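You operate a simulated robot arm through the tools that you are given. There is no shell and no other tool. Be economical: measure what you need, move in short steps, check, and stop when the job is done.

You run a simulated robot arm. Do the job below in one go: nothing can be reset, and whatever is moved stays where it is left.

JOB
Undo the four bolts and move the yellow cover to the black pad.

The check looks at the end state, three seconds after you hand in, the way a careful person would. Anything else that was tipped, shoved, dropped, spilled or broken makes it a failure. A push-on lid holds only when it is set on centred and level and pressed home; a screw cap is set on level and turned clockwise until tight.

ROBOT AND FRAMES
A 6-joint arm with a fingered hand, fixed in place. Base frame: the origin is at the foot of the arm, x ahead of it, y to its left, z up. Units: m, rad, N and s.
With the tool pointing down near the work surface it reaches from about 0.14 to 0.78 m from the base axis. Its first joint turns from -2.897 to 2.897 rad. Payload 4 kg.
The tool frame sits at the grasp point between the pads (the TCP): z along the fingers, y along the line on which they close. The tips reach 0.026 m beyond it. The gripper opens to 0.132 m. The gripper's body begins 0.073 m behind the TCP. The gripper is a hand of 5 fingers: y runs from the thumb to the fingers, the wrist lies at [0, 0, -0.239] in the tool frame, and closing takes about 1.5 s.
Orientation is that of the tool frame in the base frame, as a unit quaternion [w, x, y, z]. With the fingers straight down and closing along the base's y, the tool's x points along the base's -x, its y along +y and its z along -z.

CONTROLS
- The arm moves only by the tool move_arm. Its argument "motion" is a list of rows, each a list of 6 numbers: the shift along the tool's x, y, z in m, then the turn, a rotation vector about the tool's x, y, z in rad. In form: [[x, y, z, ax, ay, az], ...]. A call has 1 to 20 rows; each row shifts and turns the commanded pose from where the row before left it, along the tool's axes as they then stand. "gripper" is the closure, from 0 (fully open) to 1 (shut), set as the call begins (left out, the last holds). Each row takes 0.2 s and may step no farther than 0.05 m and 0.15 rad from the row before; otherwise, or with a gripper value out of range, the whole call is refused. Where a pose cannot be reached the arm comes as near as it can. A force on the tool above 50 N (or 10 N above the force at the start of the call, whichever is more), or a blocked arm, ends the call early, and 0.2 s more pass. The fingers move at their own pace (about 0.045 m/s each) and stop on an object; they squeeze with about 26 N. The grip force told is the motor's: it shows also when the fingers shut on nothing. Time passes only in rows, and 0.2 s behind the last, so rows that do not move let the fingers close. It gives the time, the measured TCP pose, the force on the tool (base axes), the opening and the grip force at its end, in the units of the frame above (readings bear some noise), with the torque about the TCP (base axes, N m) and any sound that the robot's microphone picked up, and new pictures: "views" is both (left out), scene, wrist or none.
- Cameras (640 x 400 px; columns grow to the right, rows downward): "scene" is fixed at [0.0508, -0.6488, 1.7144]; the picture's right is [0.84, -0.54, 0.00], its down [-0.29, -0.44, -0.85] and it looks along [0.46, 0.71, -0.53] (base axes); focal length 316 px, centre (320, 200). "wrist" rides on the gripper at [0.085, 0.002, -0.097] in the tool frame; the picture's right is [-0.02, 1.00, 0.00], its down [-0.75, -0.02, -0.66] and it looks along [-0.66, -0.01, 0.75] (tool axes); focal length 270 px, centre (320, 200). There is no depth. A picture from a camera that has moved, and an enlarged one, comes with that camera's place and axes in the base frame and with its lens.
- curl_fingers(finger1, finger2, finger3, finger4, thumb_bend): sets how far each is bent, from 0 (flat) to 1 (curled in); at 0.3 the hand is open as for a grip, at 0.7 the pads meet at the TCP. One left out holds its place. A second passes; each finger stops where it meets its share of the squeeze, and holds until it gets a number again. A gripper value or a shape takes the hand back. It gives what a move gives, with no picture; readings hold the bend of each and the force on the fingers (four entries, about 0 where the hand has none), thumb and palm.
- grasp_type(shape): the hand has 5 fingers and takes this shape, open, in about a second: jaw (thumb against the fingers, like two jaws); tri (thumb and two fingers); tip (a fingertip pinch); poke (one finger out to press); point (the index stretched); flat (the hand flat); cup (the hand cupped); fist (a fist). The gripper value then closes the fingers along that shape, each until it touches; the sizes above hold for jaw. It gives what a move gives, with no picture.
- zoom(camera, box): a new picture of the part [left, top, right, bottom] of that camera's present view, enlarged. The clock stands still meanwhile.
- hand_in(): hands the job in; it is judged then, once.

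Go step by step. Nothing tells you positions but the pictures and the camera data: compare them with the known pose of the tool, close in by small moves and look again before you grip or let go. The budget is 120 turns and 200 pictures, counting those below and the enlarged ones. Unless the task says otherwise, let go and move clear before handing in.

The tools are called after "Call:" as name(argument=value, ...) on one line, values as JSON. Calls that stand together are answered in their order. move_arm: Moves the arm, as the interface text tells. Its arguments: {"type":"object","properties":{"motion":{"type":"array","items":{"type":"array","items":{"type":"number"}}},"gripper":{"type":"number"},"views":{"type":"string","enum":["both","scene","wrist","none"]}},"required":["motion"]} The other tools are called the same way: grasp_type (shape) gives the hand a shape; curl_fingers (finger1, finger2, finger3, finger4, thumb_bend) moves the fingers one by one; zoom (camera, box) takes an enlarged picture of a part of a camera's view; hand_in () hands the job in.

At the start:

```text
t: 0.0
tcp_pos: [0.3633, 0.2442, 1.2628]
tcp_rot: [0.001, 0.0, 1.0, 0.0]
contact_force: [0.5, 0.3, 0.1]
moment: [0.01, 0.02, -0.01]
width: 0.1316
grasp_force: 0.1
shape: jaw
bend: [0.3, 0.3, 0.3, 0.3, 0.3]
finger forces: [0.0, 0.0, 0.0, 0.0, 0.0, 0.0]
```

scene: 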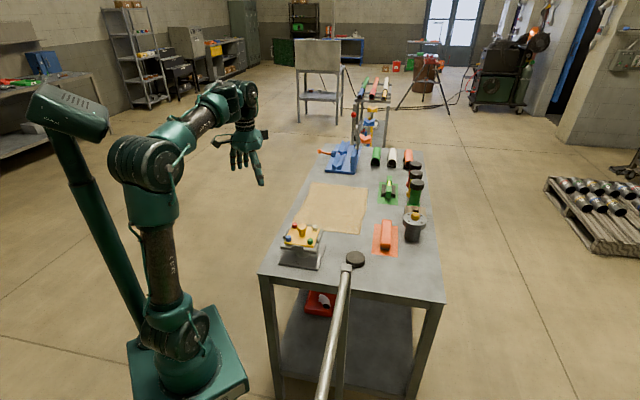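
wrist: 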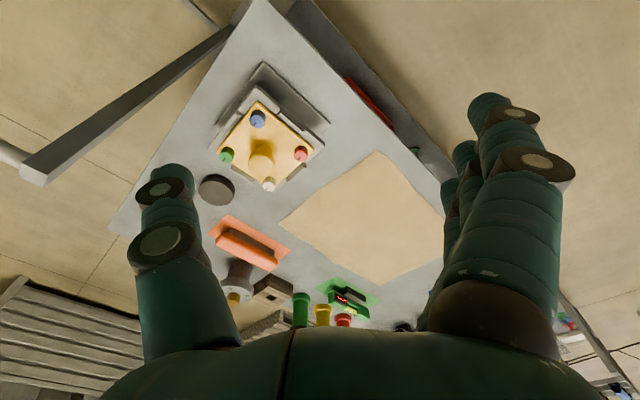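

I see a bench with a fixture holding a yellow cover with four coloured bolts and a knob, and a round black pad next to it. I'll zoom in to measure.

Call:
zoom(camera="scene", box=[260, 200, 380, 280])

Call:
zoom(camera="wrist", box=[180, 50, 360, 220])

Call:
zoom(camera="scene", box=[260, 130, 460, 290])

```text
5.00 times, centred on (320, 240) of scene
camera zoom: at [0.0508, -0.6488, 1.7144], right [0.84, -0.54, 0.0], down [-0.29, -0.44, -0.85], along [0.46, 0.71, -0.53], focal length 1579 px, centre (320, 0)
```

zoom: 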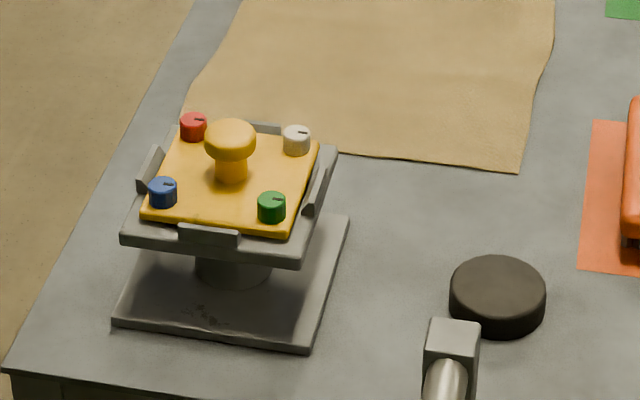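

```text
2.35 times, centred on (270, 135) of wrist
camera zoom: at [0.2778, 0.2451, 1.3577], right [0.02, 1.0, 0.0], down [0.75, -0.02, 0.66], along [0.66, -0.01, -0.75], focal length 636 px, centre (438, 353)
```

zoom: 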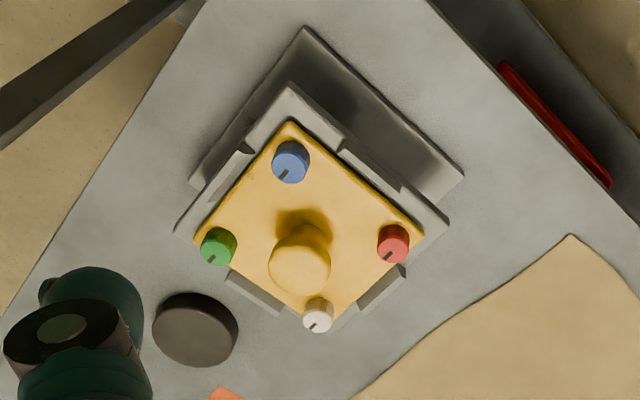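

```text
2.50 times, centred on (360, 210) of scene
camera zoom: at [0.0508, -0.6488, 1.7144], right [0.84, -0.54, 0.0], down [-0.29, -0.44, -0.85], along [0.46, 0.71, -0.53], focal length 790 px, centre (220, 175)
```

zoom: 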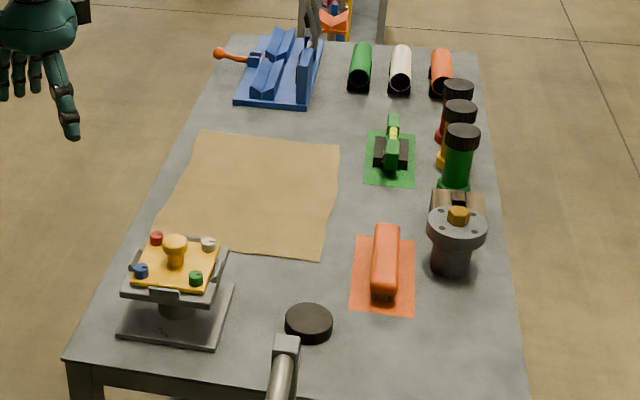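

The bolts are in a diamond of about 0.057 m radius around the knob at (0.495, 0.156). Their tops are at z≈1.002, and the pad centre is about (0.641, 0.018) with its top at z≈0.909. Next I'll see what the fingertip pinch looks like.

Call:
grasp_type(shape="tip")

Call:
move_arm(motion=[[0, 0, 0, 0, 0, 0], [0, 0, 0, 0, 0, 0], [0, 0, 0, 0, 0, 0], [0, 0, 0, 0, 0, 0], [0, 0, 0, 0, 0, 0], [0, 0, 0, 0, 0, 0], [0, 0, 0, 0, 0, 0], [0, 0, 0, 0, 0, 0]], gripper=1)

Call:
zoom(camera="scene", box=[200, 100, 300, 200])

```text
t: 0.9
tcp_pos: [0.3628, 0.2441, 1.2625]
tcp_rot: [0.001, 0.0, 1.0, 0.0]
contact_force: [0.6, 1.0, 0.0]
moment: [-0.02, -0.01, -0.02]
width: 0.1318
grasp_force: 0.1
shape: tip
bend: [0.0, 0.3, 0.3, 0.0, 0.3]
finger forces: [0.0, 0.0, 0.0, 0.0, 0.1, 0.1]
```

```text
t: 2.7
tcp_pos: [0.3623, 0.2433, 1.262]
tcp_rot: [0.001, 0.0, 1.0, 0.0]
contact_force: [-0.6, -0.3, 1.1]
moment: [-0.04, 0.03, 0.01]
width: 0.0
grasp_force: 13.4
shape: tip
bend: [0.03, 0.63, 0.63, 0.03, 0.66]
finger forces: [0.0, 0.0, 0.0, 0.0, 0.2, 0.1]
camera wrist: at [0.2778, 0.2451, 1.3577], right [0.02, 1.0, 0.0], down [0.75, -0.02, 0.66], along [0.66, -0.01, -0.75], focal length 270 px, centre (320, 200)
```

scene: 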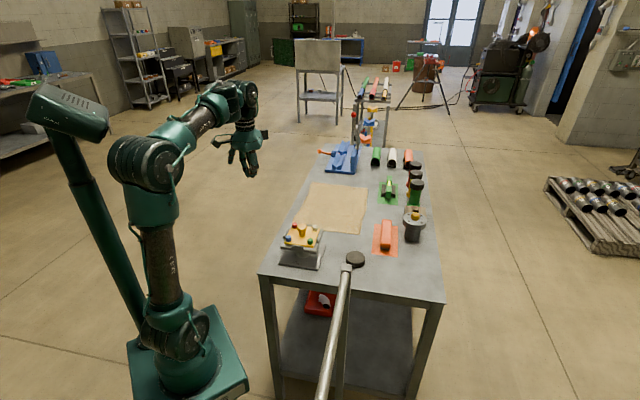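
wrist: 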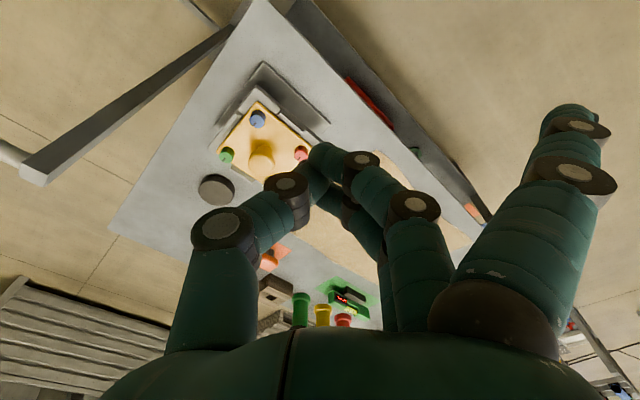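

```text
4.00 times, centred on (250, 150) of scene
camera zoom: at [0.0508, -0.6488, 1.7144], right [0.84, -0.54, 0.0], down [-0.29, -0.44, -0.85], along [0.46, 0.71, -0.53], focal length 1263 px, centre (600, 400)
```

zoom: 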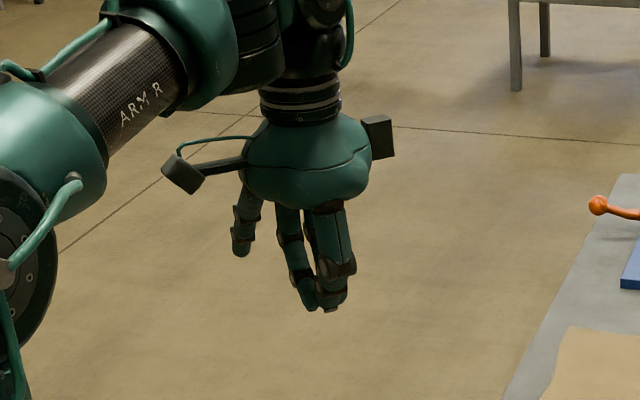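

The tip shape pinches with two fingers and the thumb while the outer fingers splay clear. I'll partly open the hand and move above the blue bolt, staying well clear, to refine positions.

Call:
move_arm(motion=[[-0.019, -0.022, 0.035, 0, 0, 0], [-0.019, -0.022, 0.035, 0, 0, 0], [-0.019, -0.022, 0.035, 0, 0, 0], [-0.019, -0.022, 0.035, 0, 0, 0], [0, 0, 0, 0, 0, 0]], gripper=0.6)

Call:
zoom(camera="scene", box=[240, 150, 380, 290])

```text
t: 3.9
tcp_pos: [0.4395, 0.1533, 1.1209]
tcp_rot: [0.0, 0.0, 1.0, 0.001]
contact_force: [0.1, -0.6, 1.1]
moment: [0.03, -0.01, 0.0]
width: 0.0523
grasp_force: 0.0
shape: tip
bend: [0.0, 0.73, 0.73, 0.0, 0.7]
finger forces: [0.0, 0.0, 0.0, 0.0, 0.1, 0.1]
camera wrist: at [0.354, 0.1556, 1.2166], right [0.02, 1.0, 0.0], down [0.75, -0.02, 0.66], along [0.66, -0.01, -0.75], focal length 270 px, centre (320, 200)
```

scene: 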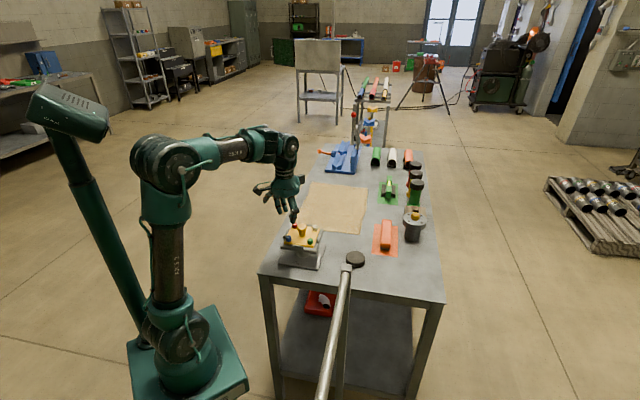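
wrist: 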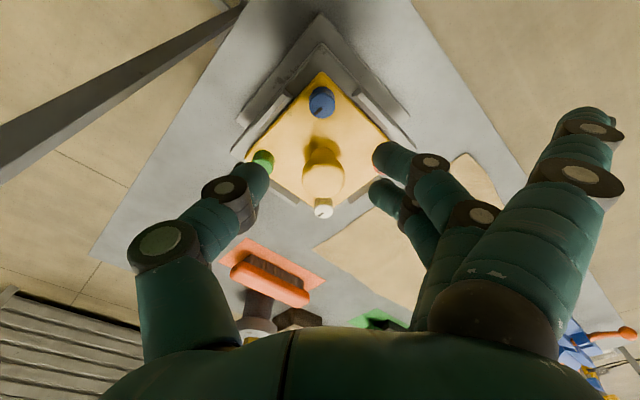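

```text
2.86 times, centred on (310, 220) of scene
camera zoom: at [0.0508, -0.6488, 1.7144], right [0.84, -0.54, 0.0], down [-0.29, -0.44, -0.85], along [0.46, 0.71, -0.53], focal length 902 px, centre (349, 143)
```

zoom: 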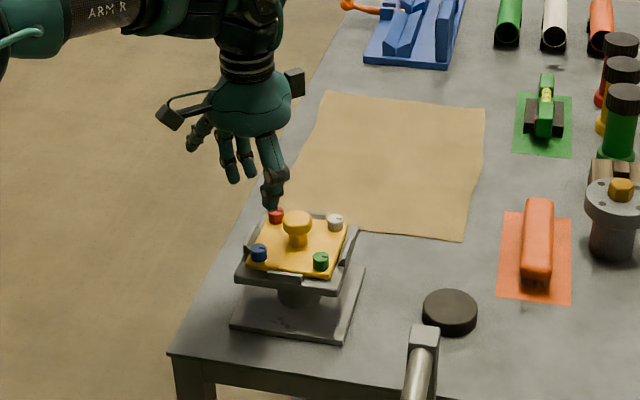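

The blue bolt sits exactly where predicted (wrist projection matches). I'll narrow the pinch, wind the wrist clockwise by 0.6 rad, and come down to just above the bolt.

Call:
move_arm(motion=[[0.0015, 0.0027, 0.02, 0, 0, 0], [0, 0, 0.02, 0, 0, 0.15], [0, 0, 0.02, 0, 0, 0.15], [0, 0, 0.01, 0, 0, 0.15], [0, 0, 0, 0, 0, 0.15], [0, 0, 0, 0, 0, 0]], gripper=0.75)

Call:
zoom(camera="wrist", box=[220, 80, 420, 240])

Call:
zoom(camera="scene", box=[260, 180, 340, 260])

```text
t: 5.3
tcp_pos: [0.4381, 0.1589, 1.0503]
tcp_rot: [0.0, 0.296, 0.955, 0.0]
contact_force: [0.2, -0.3, 0.8]
moment: [-0.02, -0.03, 0.02]
width: 0.0339
grasp_force: 0.0
shape: tip
bend: [0.0, 0.73, 0.73, 0.0, 0.7]
finger forces: [0.0, 0.0, 0.0, 0.0, 0.0, 0.0]
camera wrist: at [0.3689, 0.208, 1.147], right [0.58, 0.81, 0.0], down [0.61, -0.44, 0.66], along [0.54, -0.38, -0.75], focal length 270 px, centre (320, 200)
```

scene: 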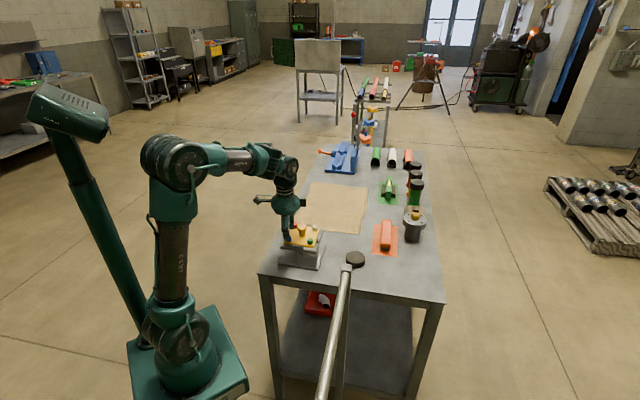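
wrist: 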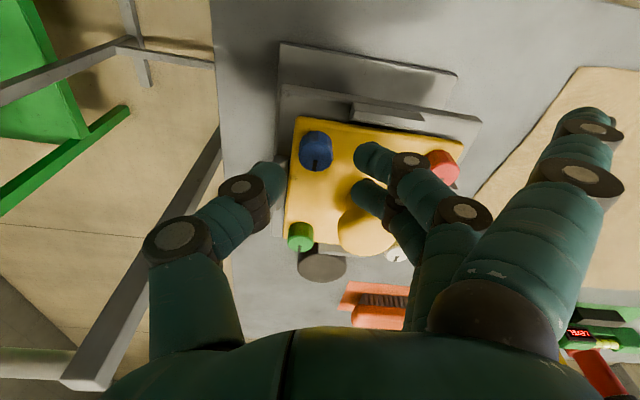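

```text
2.50 times, centred on (320, 160) of wrist
camera zoom: at [0.3689, 0.208, 1.147], right [0.58, 0.81, 0.0], down [0.61, -0.44, 0.66], along [0.54, -0.38, -0.75], focal length 676 px, centre (320, 300)
```

zoom: 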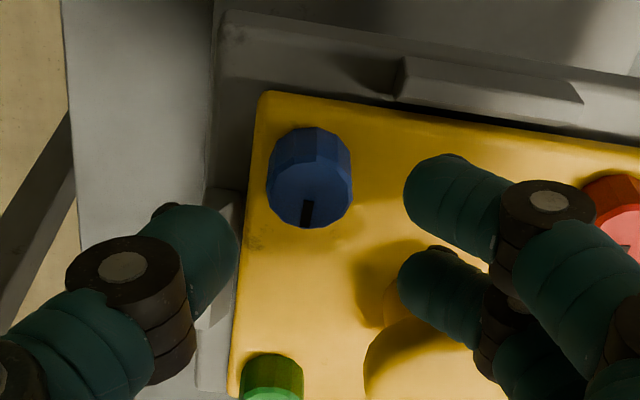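

```text
5.00 times, centred on (300, 220) of scene
camera zoom: at [0.0508, -0.6488, 1.7144], right [0.84, -0.54, 0.0], down [-0.29, -0.44, -0.85], along [0.46, 0.71, -0.53], focal length 1579 px, centre (420, 100)
```

zoom: 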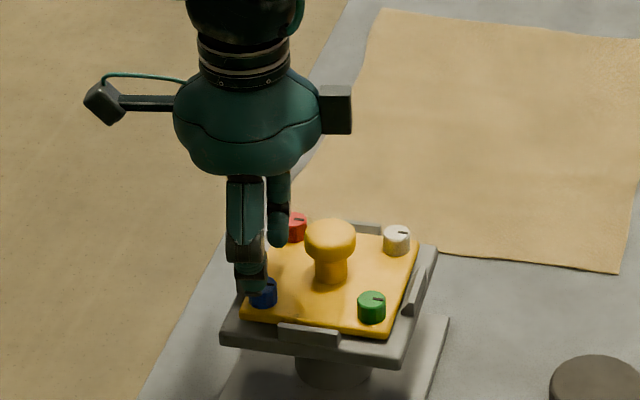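

The bolt is centred between thumb and fingers. I'll descend to grip height and close.

Call:
move_arm(motion=[[-0.0014, -0.002, 0.012, 0, 0, 0], [0, 0, 0.012, 0, 0, 0], [0, 0, 0.01, 0, 0, 0], [0, 0, 0, 0, 0, 0]], views="none")

Call:
zoom(camera="wrist", box=[220, 80, 420, 240])

Call:
zoom(camera="scene", box=[260, 180, 340, 260])

```text
t: 6.3
tcp_pos: [0.4397, 0.1565, 1.0203]
tcp_rot: [0.004, 0.295, 0.955, 0.003]
contact_force: [3.2, 10.5, 49.3]
moment: [1.11, -0.81, 0.11]
width: 0.0373
grasp_force: 0.0
shape: tip
bend: [0.0, 0.77, 0.77, 0.0, 0.7]
finger forces: [0.0, 24.5, 24.8, 0.0, 0.0, 0.0]
```

```text
2.50 times, centred on (320, 160) of wrist
camera zoom: at [0.3693, 0.2057, 1.1149], right [0.58, 0.81, 0.01], down [0.61, -0.44, 0.66], along [0.54, -0.38, -0.75], focal length 676 px, centre (320, 300)
```

zoom: 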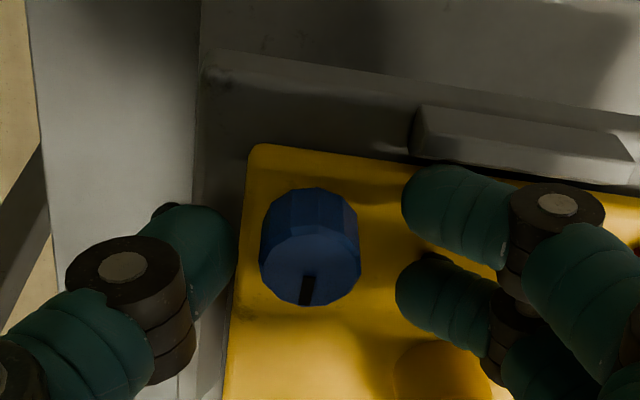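

```text
5.00 times, centred on (300, 220) of scene
camera zoom: at [0.0508, -0.6488, 1.7144], right [0.84, -0.54, 0.0], down [-0.29, -0.44, -0.85], along [0.46, 0.71, -0.53], focal length 1579 px, centre (420, 100)
```

zoom: 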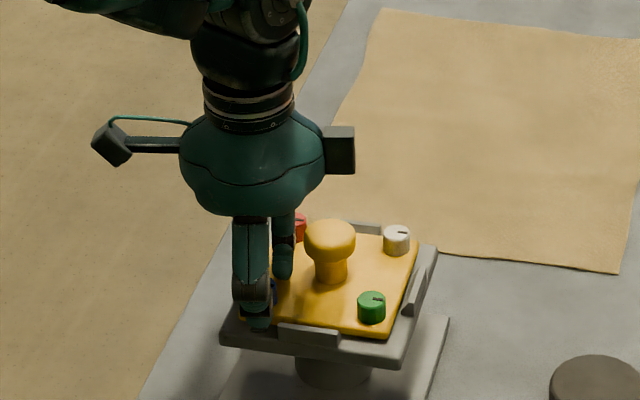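

The two fingertips are resting on the cover, which is slightly too low. I'll back up a few millimetres and then close on the bolt.

Call:
move_arm(motion=[[0, 0, -0.006, 0, 0, 0], [0, 0, 0, 0, 0, 0]], views="none")

Call:
move_arm(motion=[[0, 0, 0, 0, 0, 0], [0, 0, 0, 0, 0, 0], [0, 0, 0, 0, 0, 0], [0, 0, 0, 0, 0, 0], [0, 0, 0, 0, 0, 0]], gripper=1, views="none")

Call:
zoom(camera="wrist", box=[220, 80, 420, 240])

```text
t: 6.9
tcp_pos: [0.4374, 0.1556, 1.0231]
tcp_rot: [-0.002, 0.295, 0.956, -0.002]
contact_force: [5.3, -2.3, 7.4]
moment: [0.06, -0.24, -0.15]
width: 0.0348
grasp_force: 0.0
shape: tip
bend: [0.0, 0.74, 0.74, 0.0, 0.7]
finger forces: [0.0, 5.7, 3.9, 0.0, 0.1, 0.1]
```

```text
t: 8.1
tcp_pos: [0.4374, 0.1555, 1.0242]
tcp_rot: [-0.001, 0.295, 0.955, 0.0]
contact_force: [-12.7, -10.6, -2.8]
moment: [-0.25, 0.23, 0.05]
width: 0.0129
grasp_force: 26.5
shape: tip
bend: [0.26, 0.74, 0.74, 0.26, 0.7]
finger forces: [0.1, 7.6, 6.8, 0.1, 30.3, 0.0]
```

```text
2.50 times, centred on (320, 160) of wrist
camera zoom: at [0.3682, 0.205, 1.1196], right [0.58, 0.81, 0.0], down [0.61, -0.44, 0.66], along [0.53, -0.38, -0.75], focal length 676 px, centre (320, 300)
```

zoom: 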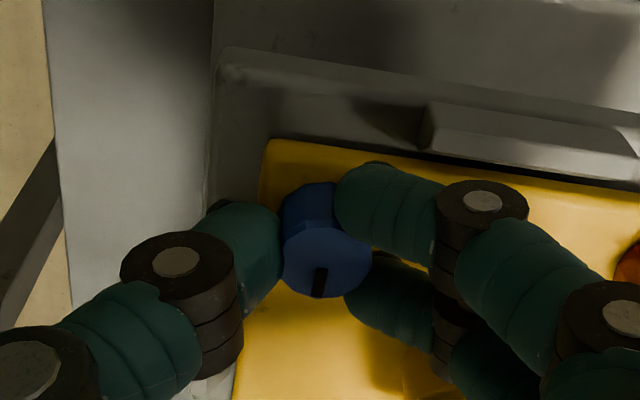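

The bolt is held by the thumb and two fingers. I'll shift slightly to balance the squeeze and begin turning counter-clockwise.

Call:
move_arm(motion=[[0, -0.0015, 0, 0, 0, 0], [0, 0, 0, 0, 0, -0.1], [0, 0, 0, 0, 0, -0.1], [0, 0, 0, 0, 0, -0.1]], views="none")

Call:
zoom(camera="wrist", box=[220, 80, 420, 240])

```text
t: 8.9
tcp_pos: [0.4416, 0.1484, 1.0246]
tcp_rot: [0.006, 0.218, 0.976, -0.002]
contact_force: [4.7, -18.1, -10.5]
moment: [-0.72, 0.62, -2.64]
width: 0.0101
grasp_force: 25.9
shape: tip
bend: [0.26, 0.73, 0.76, 0.15, 0.7]
finger forces: [0.0, 23.1, 0.0, 34.0, 22.3, 0.1]
stopped in row 4: the force on the tool passed its limit at 59 N (the readings are from after the stop); the commanded pose is now the measured one
```

```text
2.50 times, centred on (320, 160) of wrist
camera zoom: at [0.3646, 0.1862, 1.1191], right [0.44, 0.9, 0.0], down [0.67, -0.33, 0.67], along [0.6, -0.3, -0.74], focal length 676 px, centre (320, 300)
```

zoom: 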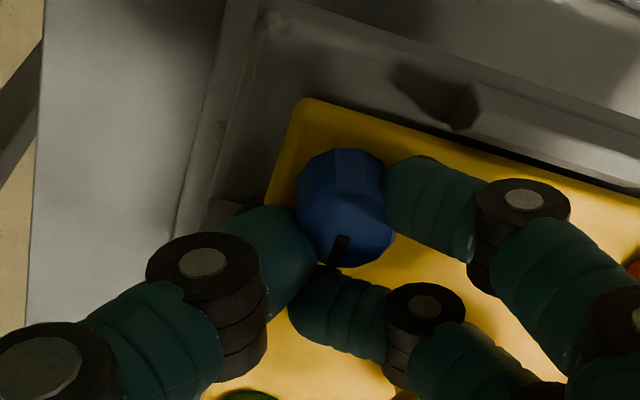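

Outer finger 4 swung in and pressed the knob. I'll let go, rise, and curl the two outer fingers into the palm so only the thumb and middle fingers work low down.

Call:
move_arm(motion=[[0, 0, 0, 0, 0, 0], [0, 0, 0, 0, 0, 0], [0, 0, 0, 0, 0, 0], [0, 0, 0, 0, 0, 0]], gripper=0.7, views="none")

Call:
move_arm(motion=[[0, 0, -0.04, 0, 0, 0], [0, 0, -0.04, 0, 0, 0], [0, 0, 0, 0, 0, 0]], views="none")

Call:
curl_fingers(finger1=1, finger4=1)

Call:
zoom(camera="wrist", box=[120, 0, 600, 400])

Call:
zoom(camera="scene", box=[250, 160, 350, 260])

```text
t: 9.9
tcp_pos: [0.4415, 0.1508, 1.0247]
tcp_rot: [0.007, 0.213, 0.977, -0.001]
contact_force: [0.0, -0.5, -0.2]
moment: [-0.01, -0.01, 0.01]
width: 0.0392
grasp_force: 0.1
shape: tip
bend: [0.0, 0.74, 0.74, 0.0, 0.7]
finger forces: [0.1, 0.0, 0.0, 0.1, 0.1, 0.0]
```

```text
t: 10.7
tcp_pos: [0.4425, 0.1492, 1.106]
tcp_rot: [0.006, 0.214, 0.977, 0.0]
contact_force: [-0.3, 1.0, -0.7]
moment: [-0.04, 0.02, 0.01]
width: 0.039
grasp_force: 0.0
shape: tip
bend: [0.0, 0.74, 0.74, 0.0, 0.7]
finger forces: [0.0, 0.0, 0.0, 0.0, 0.1, 0.0]
```

```text
t: 11.7
tcp_pos: [0.4409, 0.15, 1.1064]
tcp_rot: [0.007, 0.213, 0.977, -0.001]
contact_force: [-0.4, 0.2, -0.7]
moment: [0.04, -0.01, 0.03]
width: 0.0439
grasp_force: 0.0
shape: fingers
bend: [1.0, 0.74, 0.74, 1.0, 0.7]
finger forces: [0.0, 0.0, 0.1, 0.0, 0.1, 0.0]
```

```text
1.00 times, centred on (360, 200) of wrist (not enlarged: the box is as wide or as high as the picture)
camera zoom: at [0.364, 0.1866, 1.2002], right [0.44, 0.9, 0.0], down [0.67, -0.33, 0.67], along [0.6, -0.29, -0.74], focal length 270 px, centre (280, 200)
```

zoom: 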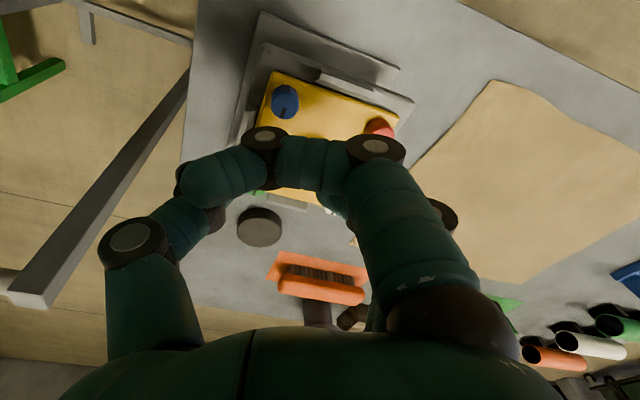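

```text
4.00 times, centred on (300, 210) of scene
camera zoom: at [0.0508, -0.6488, 1.7144], right [0.84, -0.54, 0.0], down [-0.29, -0.44, -0.85], along [0.46, 0.71, -0.53], focal length 1263 px, centre (400, 160)
```

zoom: 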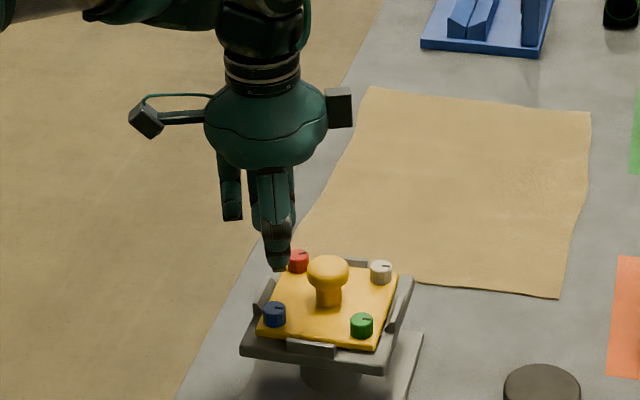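

Curled outer fingers stay well above the knob. Before continuing I'll check whether the "tri" shape already tucks them away.

Call:
grasp_type(shape="tri")

Call:
move_arm(motion=[[0, 0, 0, 0, 0, 0], [0, 0, 0, 0, 0, 0], [0, 0, 0, 0, 0, 0], [0, 0, 0, 0, 0, 0], [0, 0, 0, 0, 0, 0]], gripper=0.7, views="wrist")

Call:
zoom(camera="scene", box=[250, 160, 350, 260])

```text
t: 12.6
tcp_pos: [0.4415, 0.1501, 1.1072]
tcp_rot: [0.007, 0.215, 0.977, -0.002]
contact_force: [0.6, 0.1, 0.5]
moment: [-0.02, 0.02, -0.02]
width: 0.1319
grasp_force: 0.1
shape: tri
bend: [0.0, 0.3, 0.3, 0.0, 0.3]
finger forces: [0.1, 0.1, 0.1, 0.0, 0.1, 0.1]
```

```text
t: 13.8
tcp_pos: [0.4416, 0.1502, 1.1057]
tcp_rot: [0.006, 0.214, 0.977, -0.001]
contact_force: [-1.0, 0.5, -0.1]
moment: [0.01, 0.02, -0.01]
width: 0.0401
grasp_force: 0.0
shape: tri
bend: [0.0, 0.73, 0.73, 0.0, 0.7]
finger forces: [0.0, 0.1, 0.0, 0.0, 0.1, 0.0]
camera wrist: at [0.364, 0.1866, 1.2002], right [0.44, 0.9, 0.0], down [0.67, -0.33, 0.67], along [0.6, -0.29, -0.74], focal length 270 px, centre (320, 200)
```

wrist: 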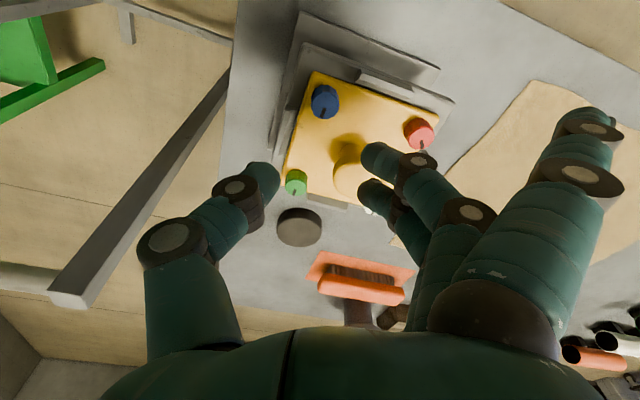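

```text
4.00 times, centred on (300, 210) of scene
camera zoom: at [0.0508, -0.6488, 1.7144], right [0.84, -0.54, 0.0], down [-0.29, -0.44, -0.85], along [0.46, 0.71, -0.53], focal length 1263 px, centre (400, 160)
```

zoom: 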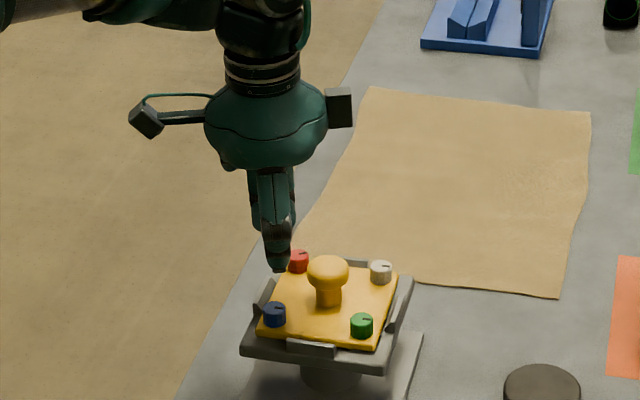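

"Tri" is the same, so I'll use individual finger control. I'll test the opening and closing bends up here in free air.

Call:
curl_fingers(finger1=1, finger4=1, finger2=0.55, finger3=0.55, thumb_bend=0.55)

Call:
zoom(camera="wrist", box=[120, 0, 600, 400])

Call:
curl_fingers(finger2=0.65, finger3=0.65, thumb_bend=0.65)

Call:
zoom(camera="wrist", box=[120, 0, 600, 400])

Call:
zoom(camera="scene", box=[250, 160, 350, 260])

```text
t: 14.8
tcp_pos: [0.4416, 0.1487, 1.1053]
tcp_rot: [0.007, 0.213, 0.977, 0.0]
contact_force: [0.1, -0.9, 0.6]
moment: [0.02, -0.01, -0.04]
width: 0.05
grasp_force: 0.1
shape: fingers
bend: [1.0, 0.55, 0.55, 1.0, 0.55]
finger forces: [0.0, 0.0, 0.1, 0.0, 0.0, 0.1]
```

```text
1.00 times, centred on (360, 200) of wrist (not enlarged: the box is as wide or as high as the picture)
camera zoom: at [0.364, 0.1866, 1.2002], right [0.44, 0.9, 0.0], down [0.67, -0.33, 0.67], along [0.6, -0.29, -0.74], focal length 270 px, centre (280, 200)
```

zoom: 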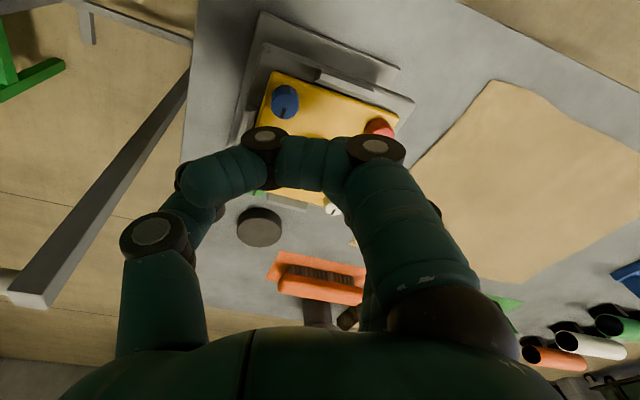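

```text
t: 15.8
tcp_pos: [0.4409, 0.1492, 1.1061]
tcp_rot: [0.006, 0.213, 0.977, -0.001]
contact_force: [-0.4, -0.4, -0.1]
moment: [0.03, -0.01, -0.02]
width: 0.0457
grasp_force: 0.0
shape: fingers
bend: [1.0, 0.65, 0.65, 1.0, 0.65]
finger forces: [0.0, 0.0, 0.0, 0.0, 0.1, 0.1]
```

```text
1.00 times, centred on (360, 200) of wrist (not enlarged: the box is as wide or as high as the picture)
camera zoom: at [0.364, 0.1866, 1.2002], right [0.44, 0.9, 0.0], down [0.67, -0.33, 0.67], along [0.6, -0.29, -0.74], focal length 270 px, centre (280, 200)
```

zoom: 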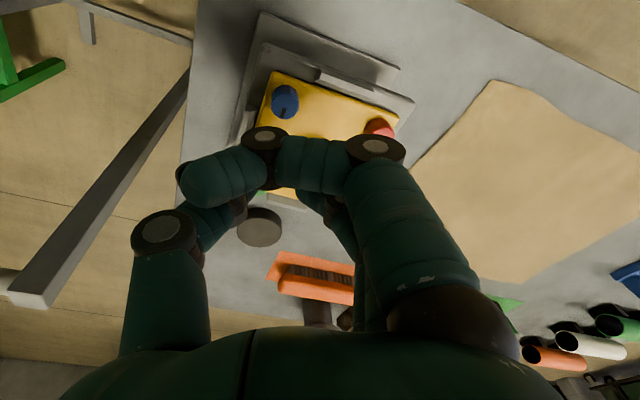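

```text
4.00 times, centred on (300, 210) of scene
camera zoom: at [0.0508, -0.6488, 1.7144], right [0.84, -0.54, 0.0], down [-0.29, -0.44, -0.85], along [0.46, 0.71, -0.53], focal length 1263 px, centre (400, 160)
```

zoom: 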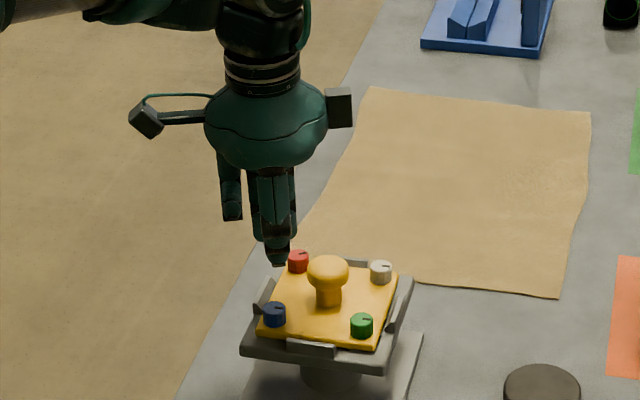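

The curled finger blocks the wrist view, so I'll check how the pinch itself closes with finger 1 flat and finger 4 curled.

Call:
curl_fingers(finger1=0, finger4=1, finger2=0.7, finger3=0.7, thumb_bend=0.7)

Call:
zoom(camera="wrist", box=[120, 0, 600, 400])

Call:
curl_fingers(finger2=0.85, finger3=0.85, thumb_bend=0.85)

Call:
zoom(camera="wrist", box=[120, 0, 600, 400])

```text
t: 16.8
tcp_pos: [0.442, 0.1492, 1.1064]
tcp_rot: [0.008, 0.215, 0.977, -0.001]
contact_force: [0.5, 0.1, 0.1]
moment: [0.01, 0.02, 0.04]
width: 0.1052
grasp_force: 0.0
shape: fingers
bend: [0.0, 0.7, 0.7, 1.0, 0.7]
finger forces: [0.0, 0.0, 0.1, 0.0, 0.0, 0.0]
```

```text
1.00 times, centred on (360, 200) of wrist (not enlarged: the box is as wide or as high as the picture)
camera zoom: at [0.364, 0.1866, 1.2002], right [0.44, 0.9, 0.0], down [0.67, -0.33, 0.67], along [0.6, -0.29, -0.74], focal length 270 px, centre (280, 200)
```

zoom: 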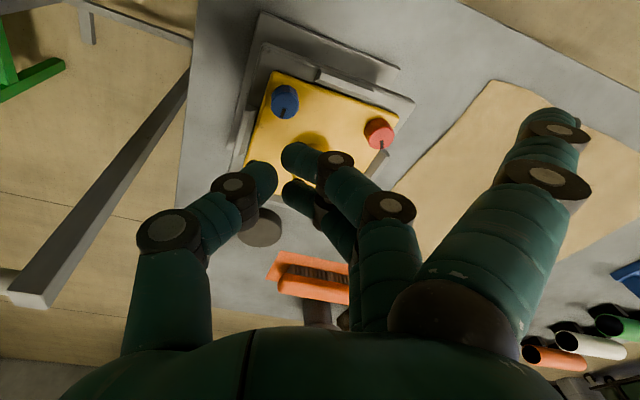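

```text
t: 17.8
tcp_pos: [0.4422, 0.1501, 1.1052]
tcp_rot: [0.007, 0.214, 0.977, -0.001]
contact_force: [0.2, 0.1, 0.3]
moment: [0.02, 0.0, -0.03]
width: 0.0975
grasp_force: 0.0
shape: fingers
bend: [0.0, 0.77, 0.77, 1.0, 0.76]
finger forces: [0.0, 0.0, 0.0, 0.0, 0.0, 0.0]
```

```text
1.00 times, centred on (360, 200) of wrist (not enlarged: the box is as wide or as high as the picture)
camera zoom: at [0.364, 0.1866, 1.2002], right [0.44, 0.9, 0.0], down [0.67, -0.33, 0.67], along [0.6, -0.29, -0.74], focal length 270 px, centre (280, 200)
```

zoom: 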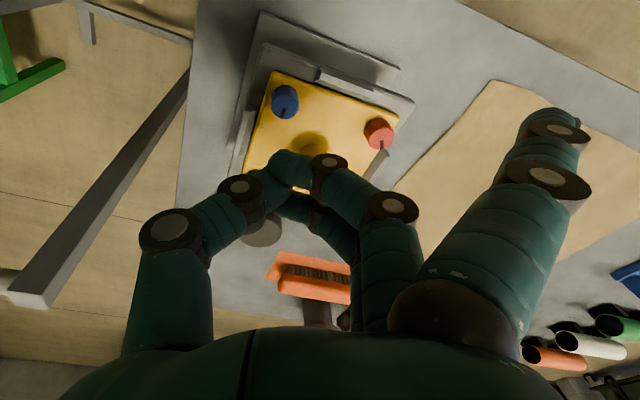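

Curl control works: 0.7 leaves a small gap and ~0.77 meets. With finger 4 curled and finger 1 flat the view stays clear. I'll open to 0.62 and go down around the blue bolt.

Call:
curl_fingers(finger2=0.62, finger3=0.62, thumb_bend=0.62)

Call:
move_arm(motion=[[0.0059, 0.0044, 0.02, 0.003, 0.0137, 0], [0, 0, 0.02, 0, 0, 0.1], [0, 0, 0.015, 0, 0, 0.07], [0, 0, 0, 0, 0, 0]], views="wrist")

Call:
zoom(camera="wrist", box=[220, 80, 420, 240])

```text
t: 18.8
tcp_pos: [0.4401, 0.1492, 1.1057]
tcp_rot: [0.007, 0.214, 0.977, -0.001]
contact_force: [0.9, -0.3, -0.1]
moment: [0.01, 0.02, 0.04]
width: 0.1168
grasp_force: 0.0
shape: fingers
bend: [0.0, 0.62, 0.62, 1.0, 0.62]
finger forces: [0.1, 0.0, 0.0, 0.0, 0.1, 0.1]
```

```text
t: 19.8
tcp_pos: [0.4386, 0.1559, 1.0495]
tcp_rot: [0.001, 0.295, 0.956, -0.001]
contact_force: [-0.8, 0.0, -0.5]
moment: [-0.01, -0.03, 0.0]
width: 0.1167
grasp_force: 0.0
shape: fingers
bend: [0.0, 0.62, 0.62, 1.0, 0.62]
finger forces: [0.0, 0.0, 0.0, 0.0, 0.1, 0.0]
camera wrist: at [0.3688, 0.2054, 1.1461], right [0.58, 0.81, 0.0], down [0.61, -0.44, 0.66], along [0.53, -0.38, -0.75], focal length 270 px, centre (320, 200)
```

wrist: 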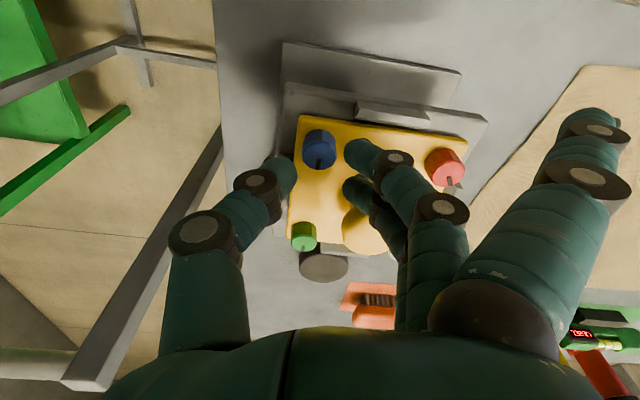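

```text
2.50 times, centred on (320, 160) of wrist
camera zoom: at [0.3688, 0.2054, 1.1461], right [0.58, 0.81, 0.0], down [0.61, -0.44, 0.66], along [0.53, -0.38, -0.75], focal length 676 px, centre (320, 300)
```

zoom: 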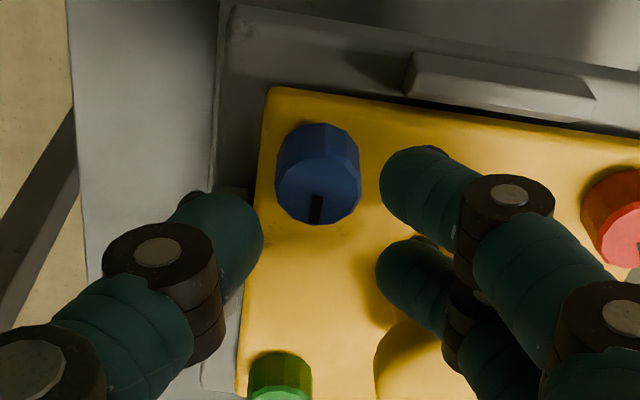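

Aligned. Descending to z≈1.024 and closing the pinch.

Call:
move_arm(motion=[[0, 0, 0.013, 0, 0, 0], [0, 0, 0.012, 0, 0, 0], [0, 0, 0, 0, 0, 0]], views="none")

Call:
curl_fingers(finger2=0.9, finger3=0.9, thumb_bend=0.9)

Call:
move_arm(motion=[[0, 0, 0, 0, 0, -0.1], [0, 0, 0, 0, 0, -0.1], [0, 0, 0, 0, 0, -0.1]], views="none")

Call:
zoom(camera="wrist", box=[220, 80, 420, 240])

```text
t: 20.6
tcp_pos: [0.4373, 0.1559, 1.0261]
tcp_rot: [0.001, 0.296, 0.955, 0.001]
contact_force: [0.3, 4.6, 20.5]
moment: [0.46, -0.22, 0.07]
width: 0.1166
grasp_force: 10.3
shape: fingers
bend: [0.0, 0.64, 0.64, 1.0, 0.62]
finger forces: [0.1, 9.9, 10.1, 0.0, 0.0, 0.0]
```

```text
t: 21.6
tcp_pos: [0.4369, 0.1563, 1.0244]
tcp_rot: [-0.001, 0.296, 0.955, -0.001]
contact_force: [-4.2, -6.6, -7.7]
moment: [-0.03, -0.02, -0.01]
width: 0.1112
grasp_force: 19.5
shape: fingers
bend: [0.0, 0.71, 0.71, 1.0, 0.67]
finger forces: [0.1, 7.8, 8.2, 0.1, 22.9, 0.0]
```

```text
t: 22.4
tcp_pos: [0.4383, 0.1567, 1.0257]
tcp_rot: [-0.001, 0.15, 0.989, 0.001]
contact_force: [-3.3, -11.7, -2.0]
moment: [-0.2, 0.07, -0.03]
width: 0.1119
grasp_force: 22.7
shape: fingers
bend: [0.0, 0.71, 0.71, 1.0, 0.67]
finger forces: [0.0, 6.6, 8.7, 0.1, 29.3, 0.0]
```

```text
2.50 times, centred on (320, 160) of wrist
camera zoom: at [0.357, 0.1831, 1.1212], right [0.31, 0.95, 0.0], down [0.71, -0.24, 0.66], along [0.62, -0.21, -0.75], focal length 676 px, centre (320, 300)
```

zoom: 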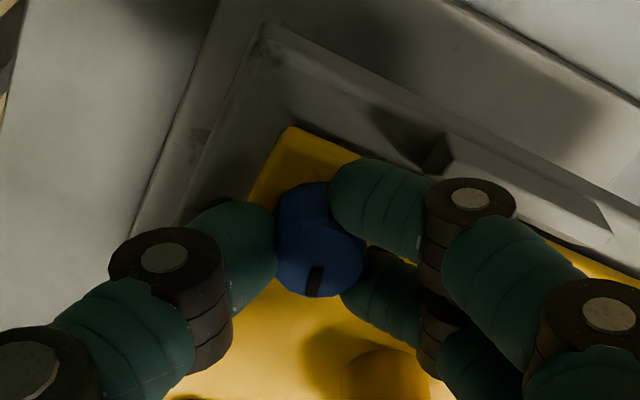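

The bolt's mark turns along with the hand, so it's unscrewing. I'll continue counter-clockwise.

Call:
move_arm(motion=[[0, 0, 0, 0, 0, -0.12], [0, 0, 0, 0, 0, -0.12], [0, 0, 0, 0, 0, -0.12], [0, 0, 0, 0, 0, -0.12], [0, 0, 0, 0, 0, -0.12], [0, 0, 0, 0, 0, -0.12], [0, 0, 0, 0, 0, -0.12]], views="none")

Call:
zoom(camera="wrist", box=[220, 80, 420, 240])

Call:
zoom(camera="scene", box=[260, 180, 340, 260])

```text
t: 24.0
tcp_pos: [0.4374, 0.1574, 1.0242]
tcp_rot: [0.0, -0.268, 0.964, 0.0]
contact_force: [2.5, -15.0, -0.5]
moment: [-0.21, -0.01, -0.04]
width: 0.112
grasp_force: 24.2
shape: fingers
bend: [0.0, 0.72, 0.71, 1.0, 0.67]
finger forces: [0.0, 9.3, 8.4, 0.0, 29.9, 0.0]
```

```text
2.50 times, centred on (320, 160) of wrist
camera zoom: at [0.3637, 0.1149, 1.1211], right [-0.5, 0.87, 0.0], down [0.65, 0.37, 0.66], along [0.57, 0.33, -0.75], focal length 676 px, centre (320, 300)
```

zoom: 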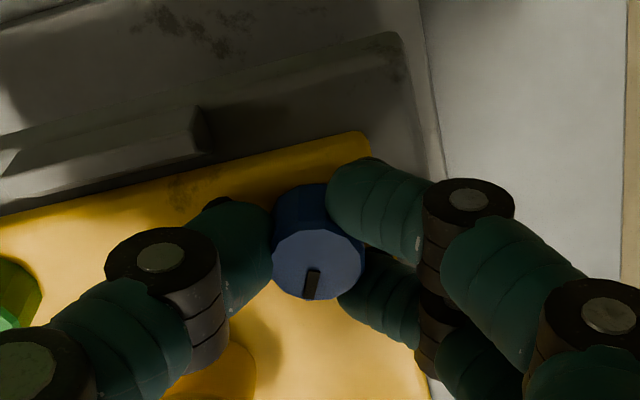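

```text
5.00 times, centred on (300, 220) of scene
camera zoom: at [0.0508, -0.6488, 1.7144], right [0.84, -0.54, 0.0], down [-0.29, -0.44, -0.85], along [0.46, 0.71, -0.53], focal length 1579 px, centre (420, 100)
```

zoom: 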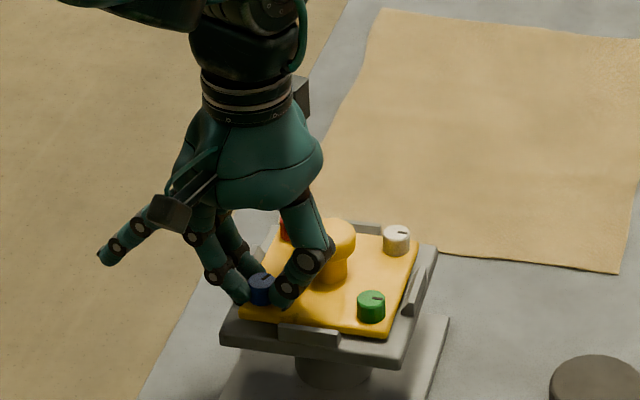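

The bolt has turned about 1.15 rad with no height change visible yet. I'll regrasp: open, swing back, close, and turn again.

Call:
curl_fingers(finger2=0.62, finger3=0.62, thumb_bend=0.62)

Call:
move_arm(motion=[[0, 0, -0.003, 0, 0, 0.14], [0, 0, 0, 0, 0, 0.14], [0, 0, 0, 0, 0, 0.14], [0, 0, 0, 0, 0, 0.14], [0, 0, 0, 0, 0, 0.14], [0, 0, 0, 0, 0, 0.14], [0, 0, 0, 0, 0, 0.14], [0, 0, 0, 0, 0, 0.14], [0, 0, 0, 0, 0, 0]], views="none")

Call:
curl_fingers(finger2=0.9, finger3=0.9, thumb_bend=0.9)

Call:
move_arm(motion=[[0, 0, 0, 0, 0, -0.13], [0, 0, 0, 0, 0, -0.13], [0, 0, 0, 0, 0, -0.13], [0, 0, 0, 0, 0, -0.13], [0, 0, 0, 0, 0, -0.13], [0, 0, 0, 0, 0, -0.13], [0, 0, 0, 0, 0, -0.13], [0, 0, 0, 0, 0, -0.13], [0, 0, 0, 0, 0, -0.13], [0, 0, 0, 0, 0, -0.13], [0, 0, 0, 0, 0, 0]], views="none")

Call:
zoom(camera="wrist", box=[220, 80, 420, 240])

Call:
zoom(camera="scene", box=[260, 180, 340, 260])

```text
t: 25.0
tcp_pos: [0.4384, 0.1581, 1.0264]
tcp_rot: [0.001, -0.267, 0.964, 0.0]
contact_force: [4.1, -1.6, 26.5]
moment: [-0.35, -0.41, 0.1]
width: 0.1138
grasp_force: 14.8
shape: fingers
bend: [0.0, 0.62, 0.63, 1.0, 0.65]
finger forces: [0.0, 0.1, 1.7, 0.0, 28.5, 0.0]
```

```text
t: 27.0
tcp_pos: [0.4373, 0.1582, 1.0278]
tcp_rot: [0.0, 0.287, 0.958, 0.0]
contact_force: [-0.9, -0.9, 0.7]
moment: [0.0, -0.03, 0.01]
width: 0.1165
grasp_force: 0.0
shape: fingers
bend: [0.0, 0.62, 0.62, 1.0, 0.62]
finger forces: [0.0, 0.6, 0.0, 0.0, 0.0, 0.0]
```

```text
t: 28.0
tcp_pos: [0.4374, 0.1569, 1.0281]
tcp_rot: [-0.001, 0.286, 0.958, 0.0]
contact_force: [-5.0, -5.9, -5.5]
moment: [0.02, 0.01, 0.02]
width: 0.1115
grasp_force: 19.4
shape: fingers
bend: [0.0, 0.71, 0.7, 1.0, 0.67]
finger forces: [0.1, 7.8, 8.0, 0.0, 22.8, 0.0]
```

```text
t: 30.4
tcp_pos: [0.4374, 0.1567, 1.0283]
tcp_rot: [0.0, -0.354, 0.935, -0.001]
contact_force: [0.6, -10.4, 0.8]
moment: [-0.11, 0.06, -0.08]
width: 0.1114
grasp_force: 23.5
shape: fingers
bend: [0.0, 0.71, 0.7, 1.0, 0.67]
finger forces: [0.0, 11.4, 8.9, 0.1, 26.3, 0.0]
```

```text
2.50 times, centred on (320, 160) of wrist
camera zoom: at [0.3726, 0.1021, 1.1241], right [-0.65, 0.76, 0.0], down [0.58, 0.49, 0.66], along [0.5, 0.42, -0.75], focal length 676 px, centre (320, 300)
```

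zoom: 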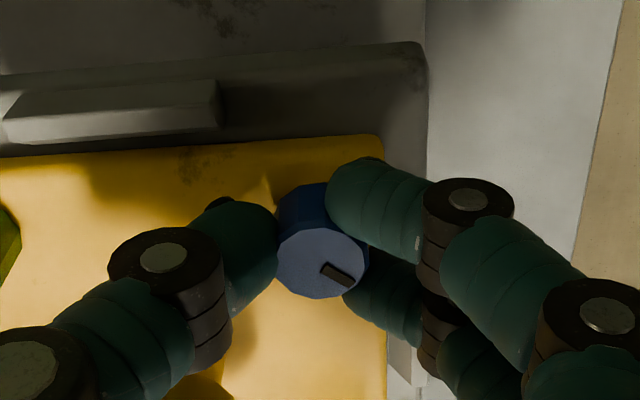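

```text
5.00 times, centred on (300, 220) of scene
camera zoom: at [0.0508, -0.6488, 1.7144], right [0.84, -0.54, 0.0], down [-0.29, -0.44, -0.85], along [0.46, 0.71, -0.53], focal length 1579 px, centre (420, 100)
```

zoom: 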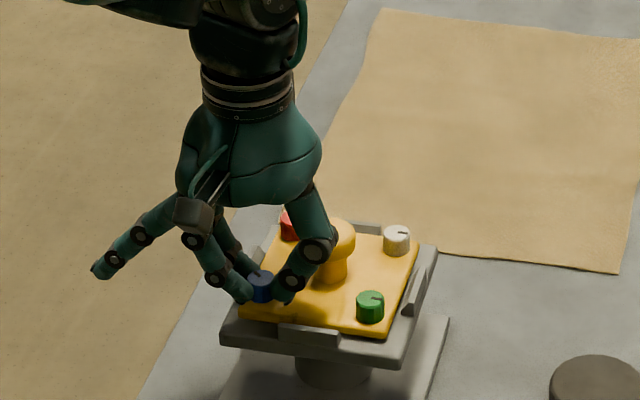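

The mark shows about 2.45 rad total so far. Continuing with two more regrasp cycles.

Call:
curl_fingers(finger2=0.62, finger3=0.62, thumb_bend=0.62)

Call:
move_arm(motion=[[0, 0, 0, 0, 0, 0.13], [0, 0, 0, 0, 0, 0.13], [0, 0, 0, 0, 0, 0.13], [0, 0, 0, 0, 0, 0.13], [0, 0, 0, 0, 0, 0.13], [0, 0, 0, 0, 0, 0.13], [0, 0, 0, 0, 0, 0.13], [0, 0, 0, 0, 0, 0.13], [0, 0, 0, 0, 0, 0.13], [0, 0, 0, 0, 0, 0.13], [0, 0, 0, 0, 0, 0]], views="none")

Call:
curl_fingers(finger2=0.9, finger3=0.9, thumb_bend=0.9)

Call:
move_arm(motion=[[0, 0, 0, 0, 0, -0.13], [0, 0, 0, 0, 0, -0.13], [0, 0, 0, 0, 0, -0.13], [0, 0, 0, 0, 0, -0.13], [0, 0, 0, 0, 0, -0.13], [0, 0, 0, 0, 0, -0.13], [0, 0, 0, 0, 0, -0.13], [0, 0, 0, 0, 0, -0.13], [0, 0, 0, 0, 0, -0.13], [0, 0, 0, 0, 0, -0.13], [0, 0, 0, 0, 0, 0]], views="none")

Call:
zoom(camera="wrist", box=[220, 80, 420, 240])

Call:
zoom(camera="scene", box=[260, 180, 340, 260])

```text
t: 31.4
tcp_pos: [0.4365, 0.1566, 1.0269]
tcp_rot: [0.0, -0.353, 0.936, 0.0]
contact_force: [-0.3, 0.3, -0.1]
moment: [0.03, 0.02, 0.02]
width: 0.1172
grasp_force: 0.0
shape: fingers
bend: [0.0, 0.62, 0.62, 1.0, 0.62]
finger forces: [0.1, 0.1, 0.0, 0.0, 0.0, 0.1]
```

```text
t: 33.8
tcp_pos: [0.4371, 0.1567, 1.0286]
tcp_rot: [0.0, 0.287, 0.958, -0.001]
contact_force: [-0.2, 0.7, -0.1]
moment: [-0.02, -0.01, 0.0]
width: 0.1174
grasp_force: 0.2
shape: fingers
bend: [0.0, 0.62, 0.62, 1.0, 0.62]
finger forces: [0.0, 0.0, 0.1, 0.1, 0.0, 0.0]
```

```text
t: 34.8
tcp_pos: [0.4383, 0.1563, 1.0285]
tcp_rot: [0.0, 0.285, 0.958, 0.0]
contact_force: [-4.8, -5.3, -4.3]
moment: [0.01, -0.02, 0.01]
width: 0.1101
grasp_force: 19.3
shape: fingers
bend: [0.0, 0.7, 0.69, 1.0, 0.67]
finger forces: [0.0, 7.6, 8.0, 0.0, 22.5, 0.0]
```

```text
t: 37.2
tcp_pos: [0.4396, 0.1571, 1.0281]
tcp_rot: [0.0, -0.353, 0.935, -0.001]
contact_force: [28.6, 5.0, 1.1]
moment: [0.11, -0.48, -0.57]
width: 0.1103
grasp_force: 40.3
shape: fingers
bend: [0.0, 0.71, 0.7, 1.0, 0.68]
finger forces: [0.0, 8.1, 42.7, 0.0, 29.1, 0.1]
```

```text
2.50 times, centred on (320, 160) of wrist
camera zoom: at [0.3743, 0.103, 1.1234], right [-0.65, 0.76, 0.0], down [0.57, 0.49, 0.66], along [0.5, 0.43, -0.75], focal length 676 px, centre (320, 300)
```

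zoom: 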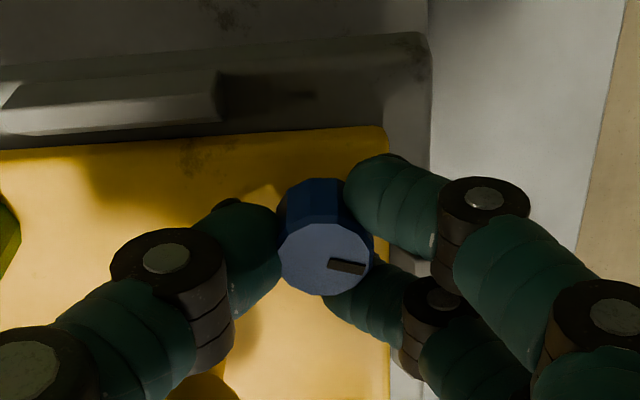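

```text
5.00 times, centred on (300, 220) of scene
camera zoom: at [0.0508, -0.6488, 1.7144], right [0.84, -0.54, 0.0], down [-0.29, -0.44, -0.85], along [0.46, 0.71, -0.53], focal length 1579 px, centre (420, 100)
```

zoom: 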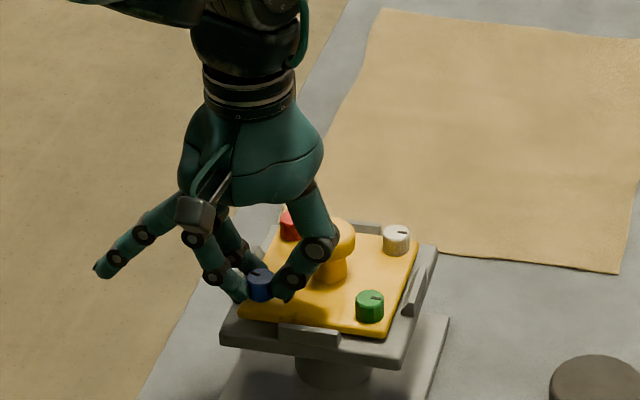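

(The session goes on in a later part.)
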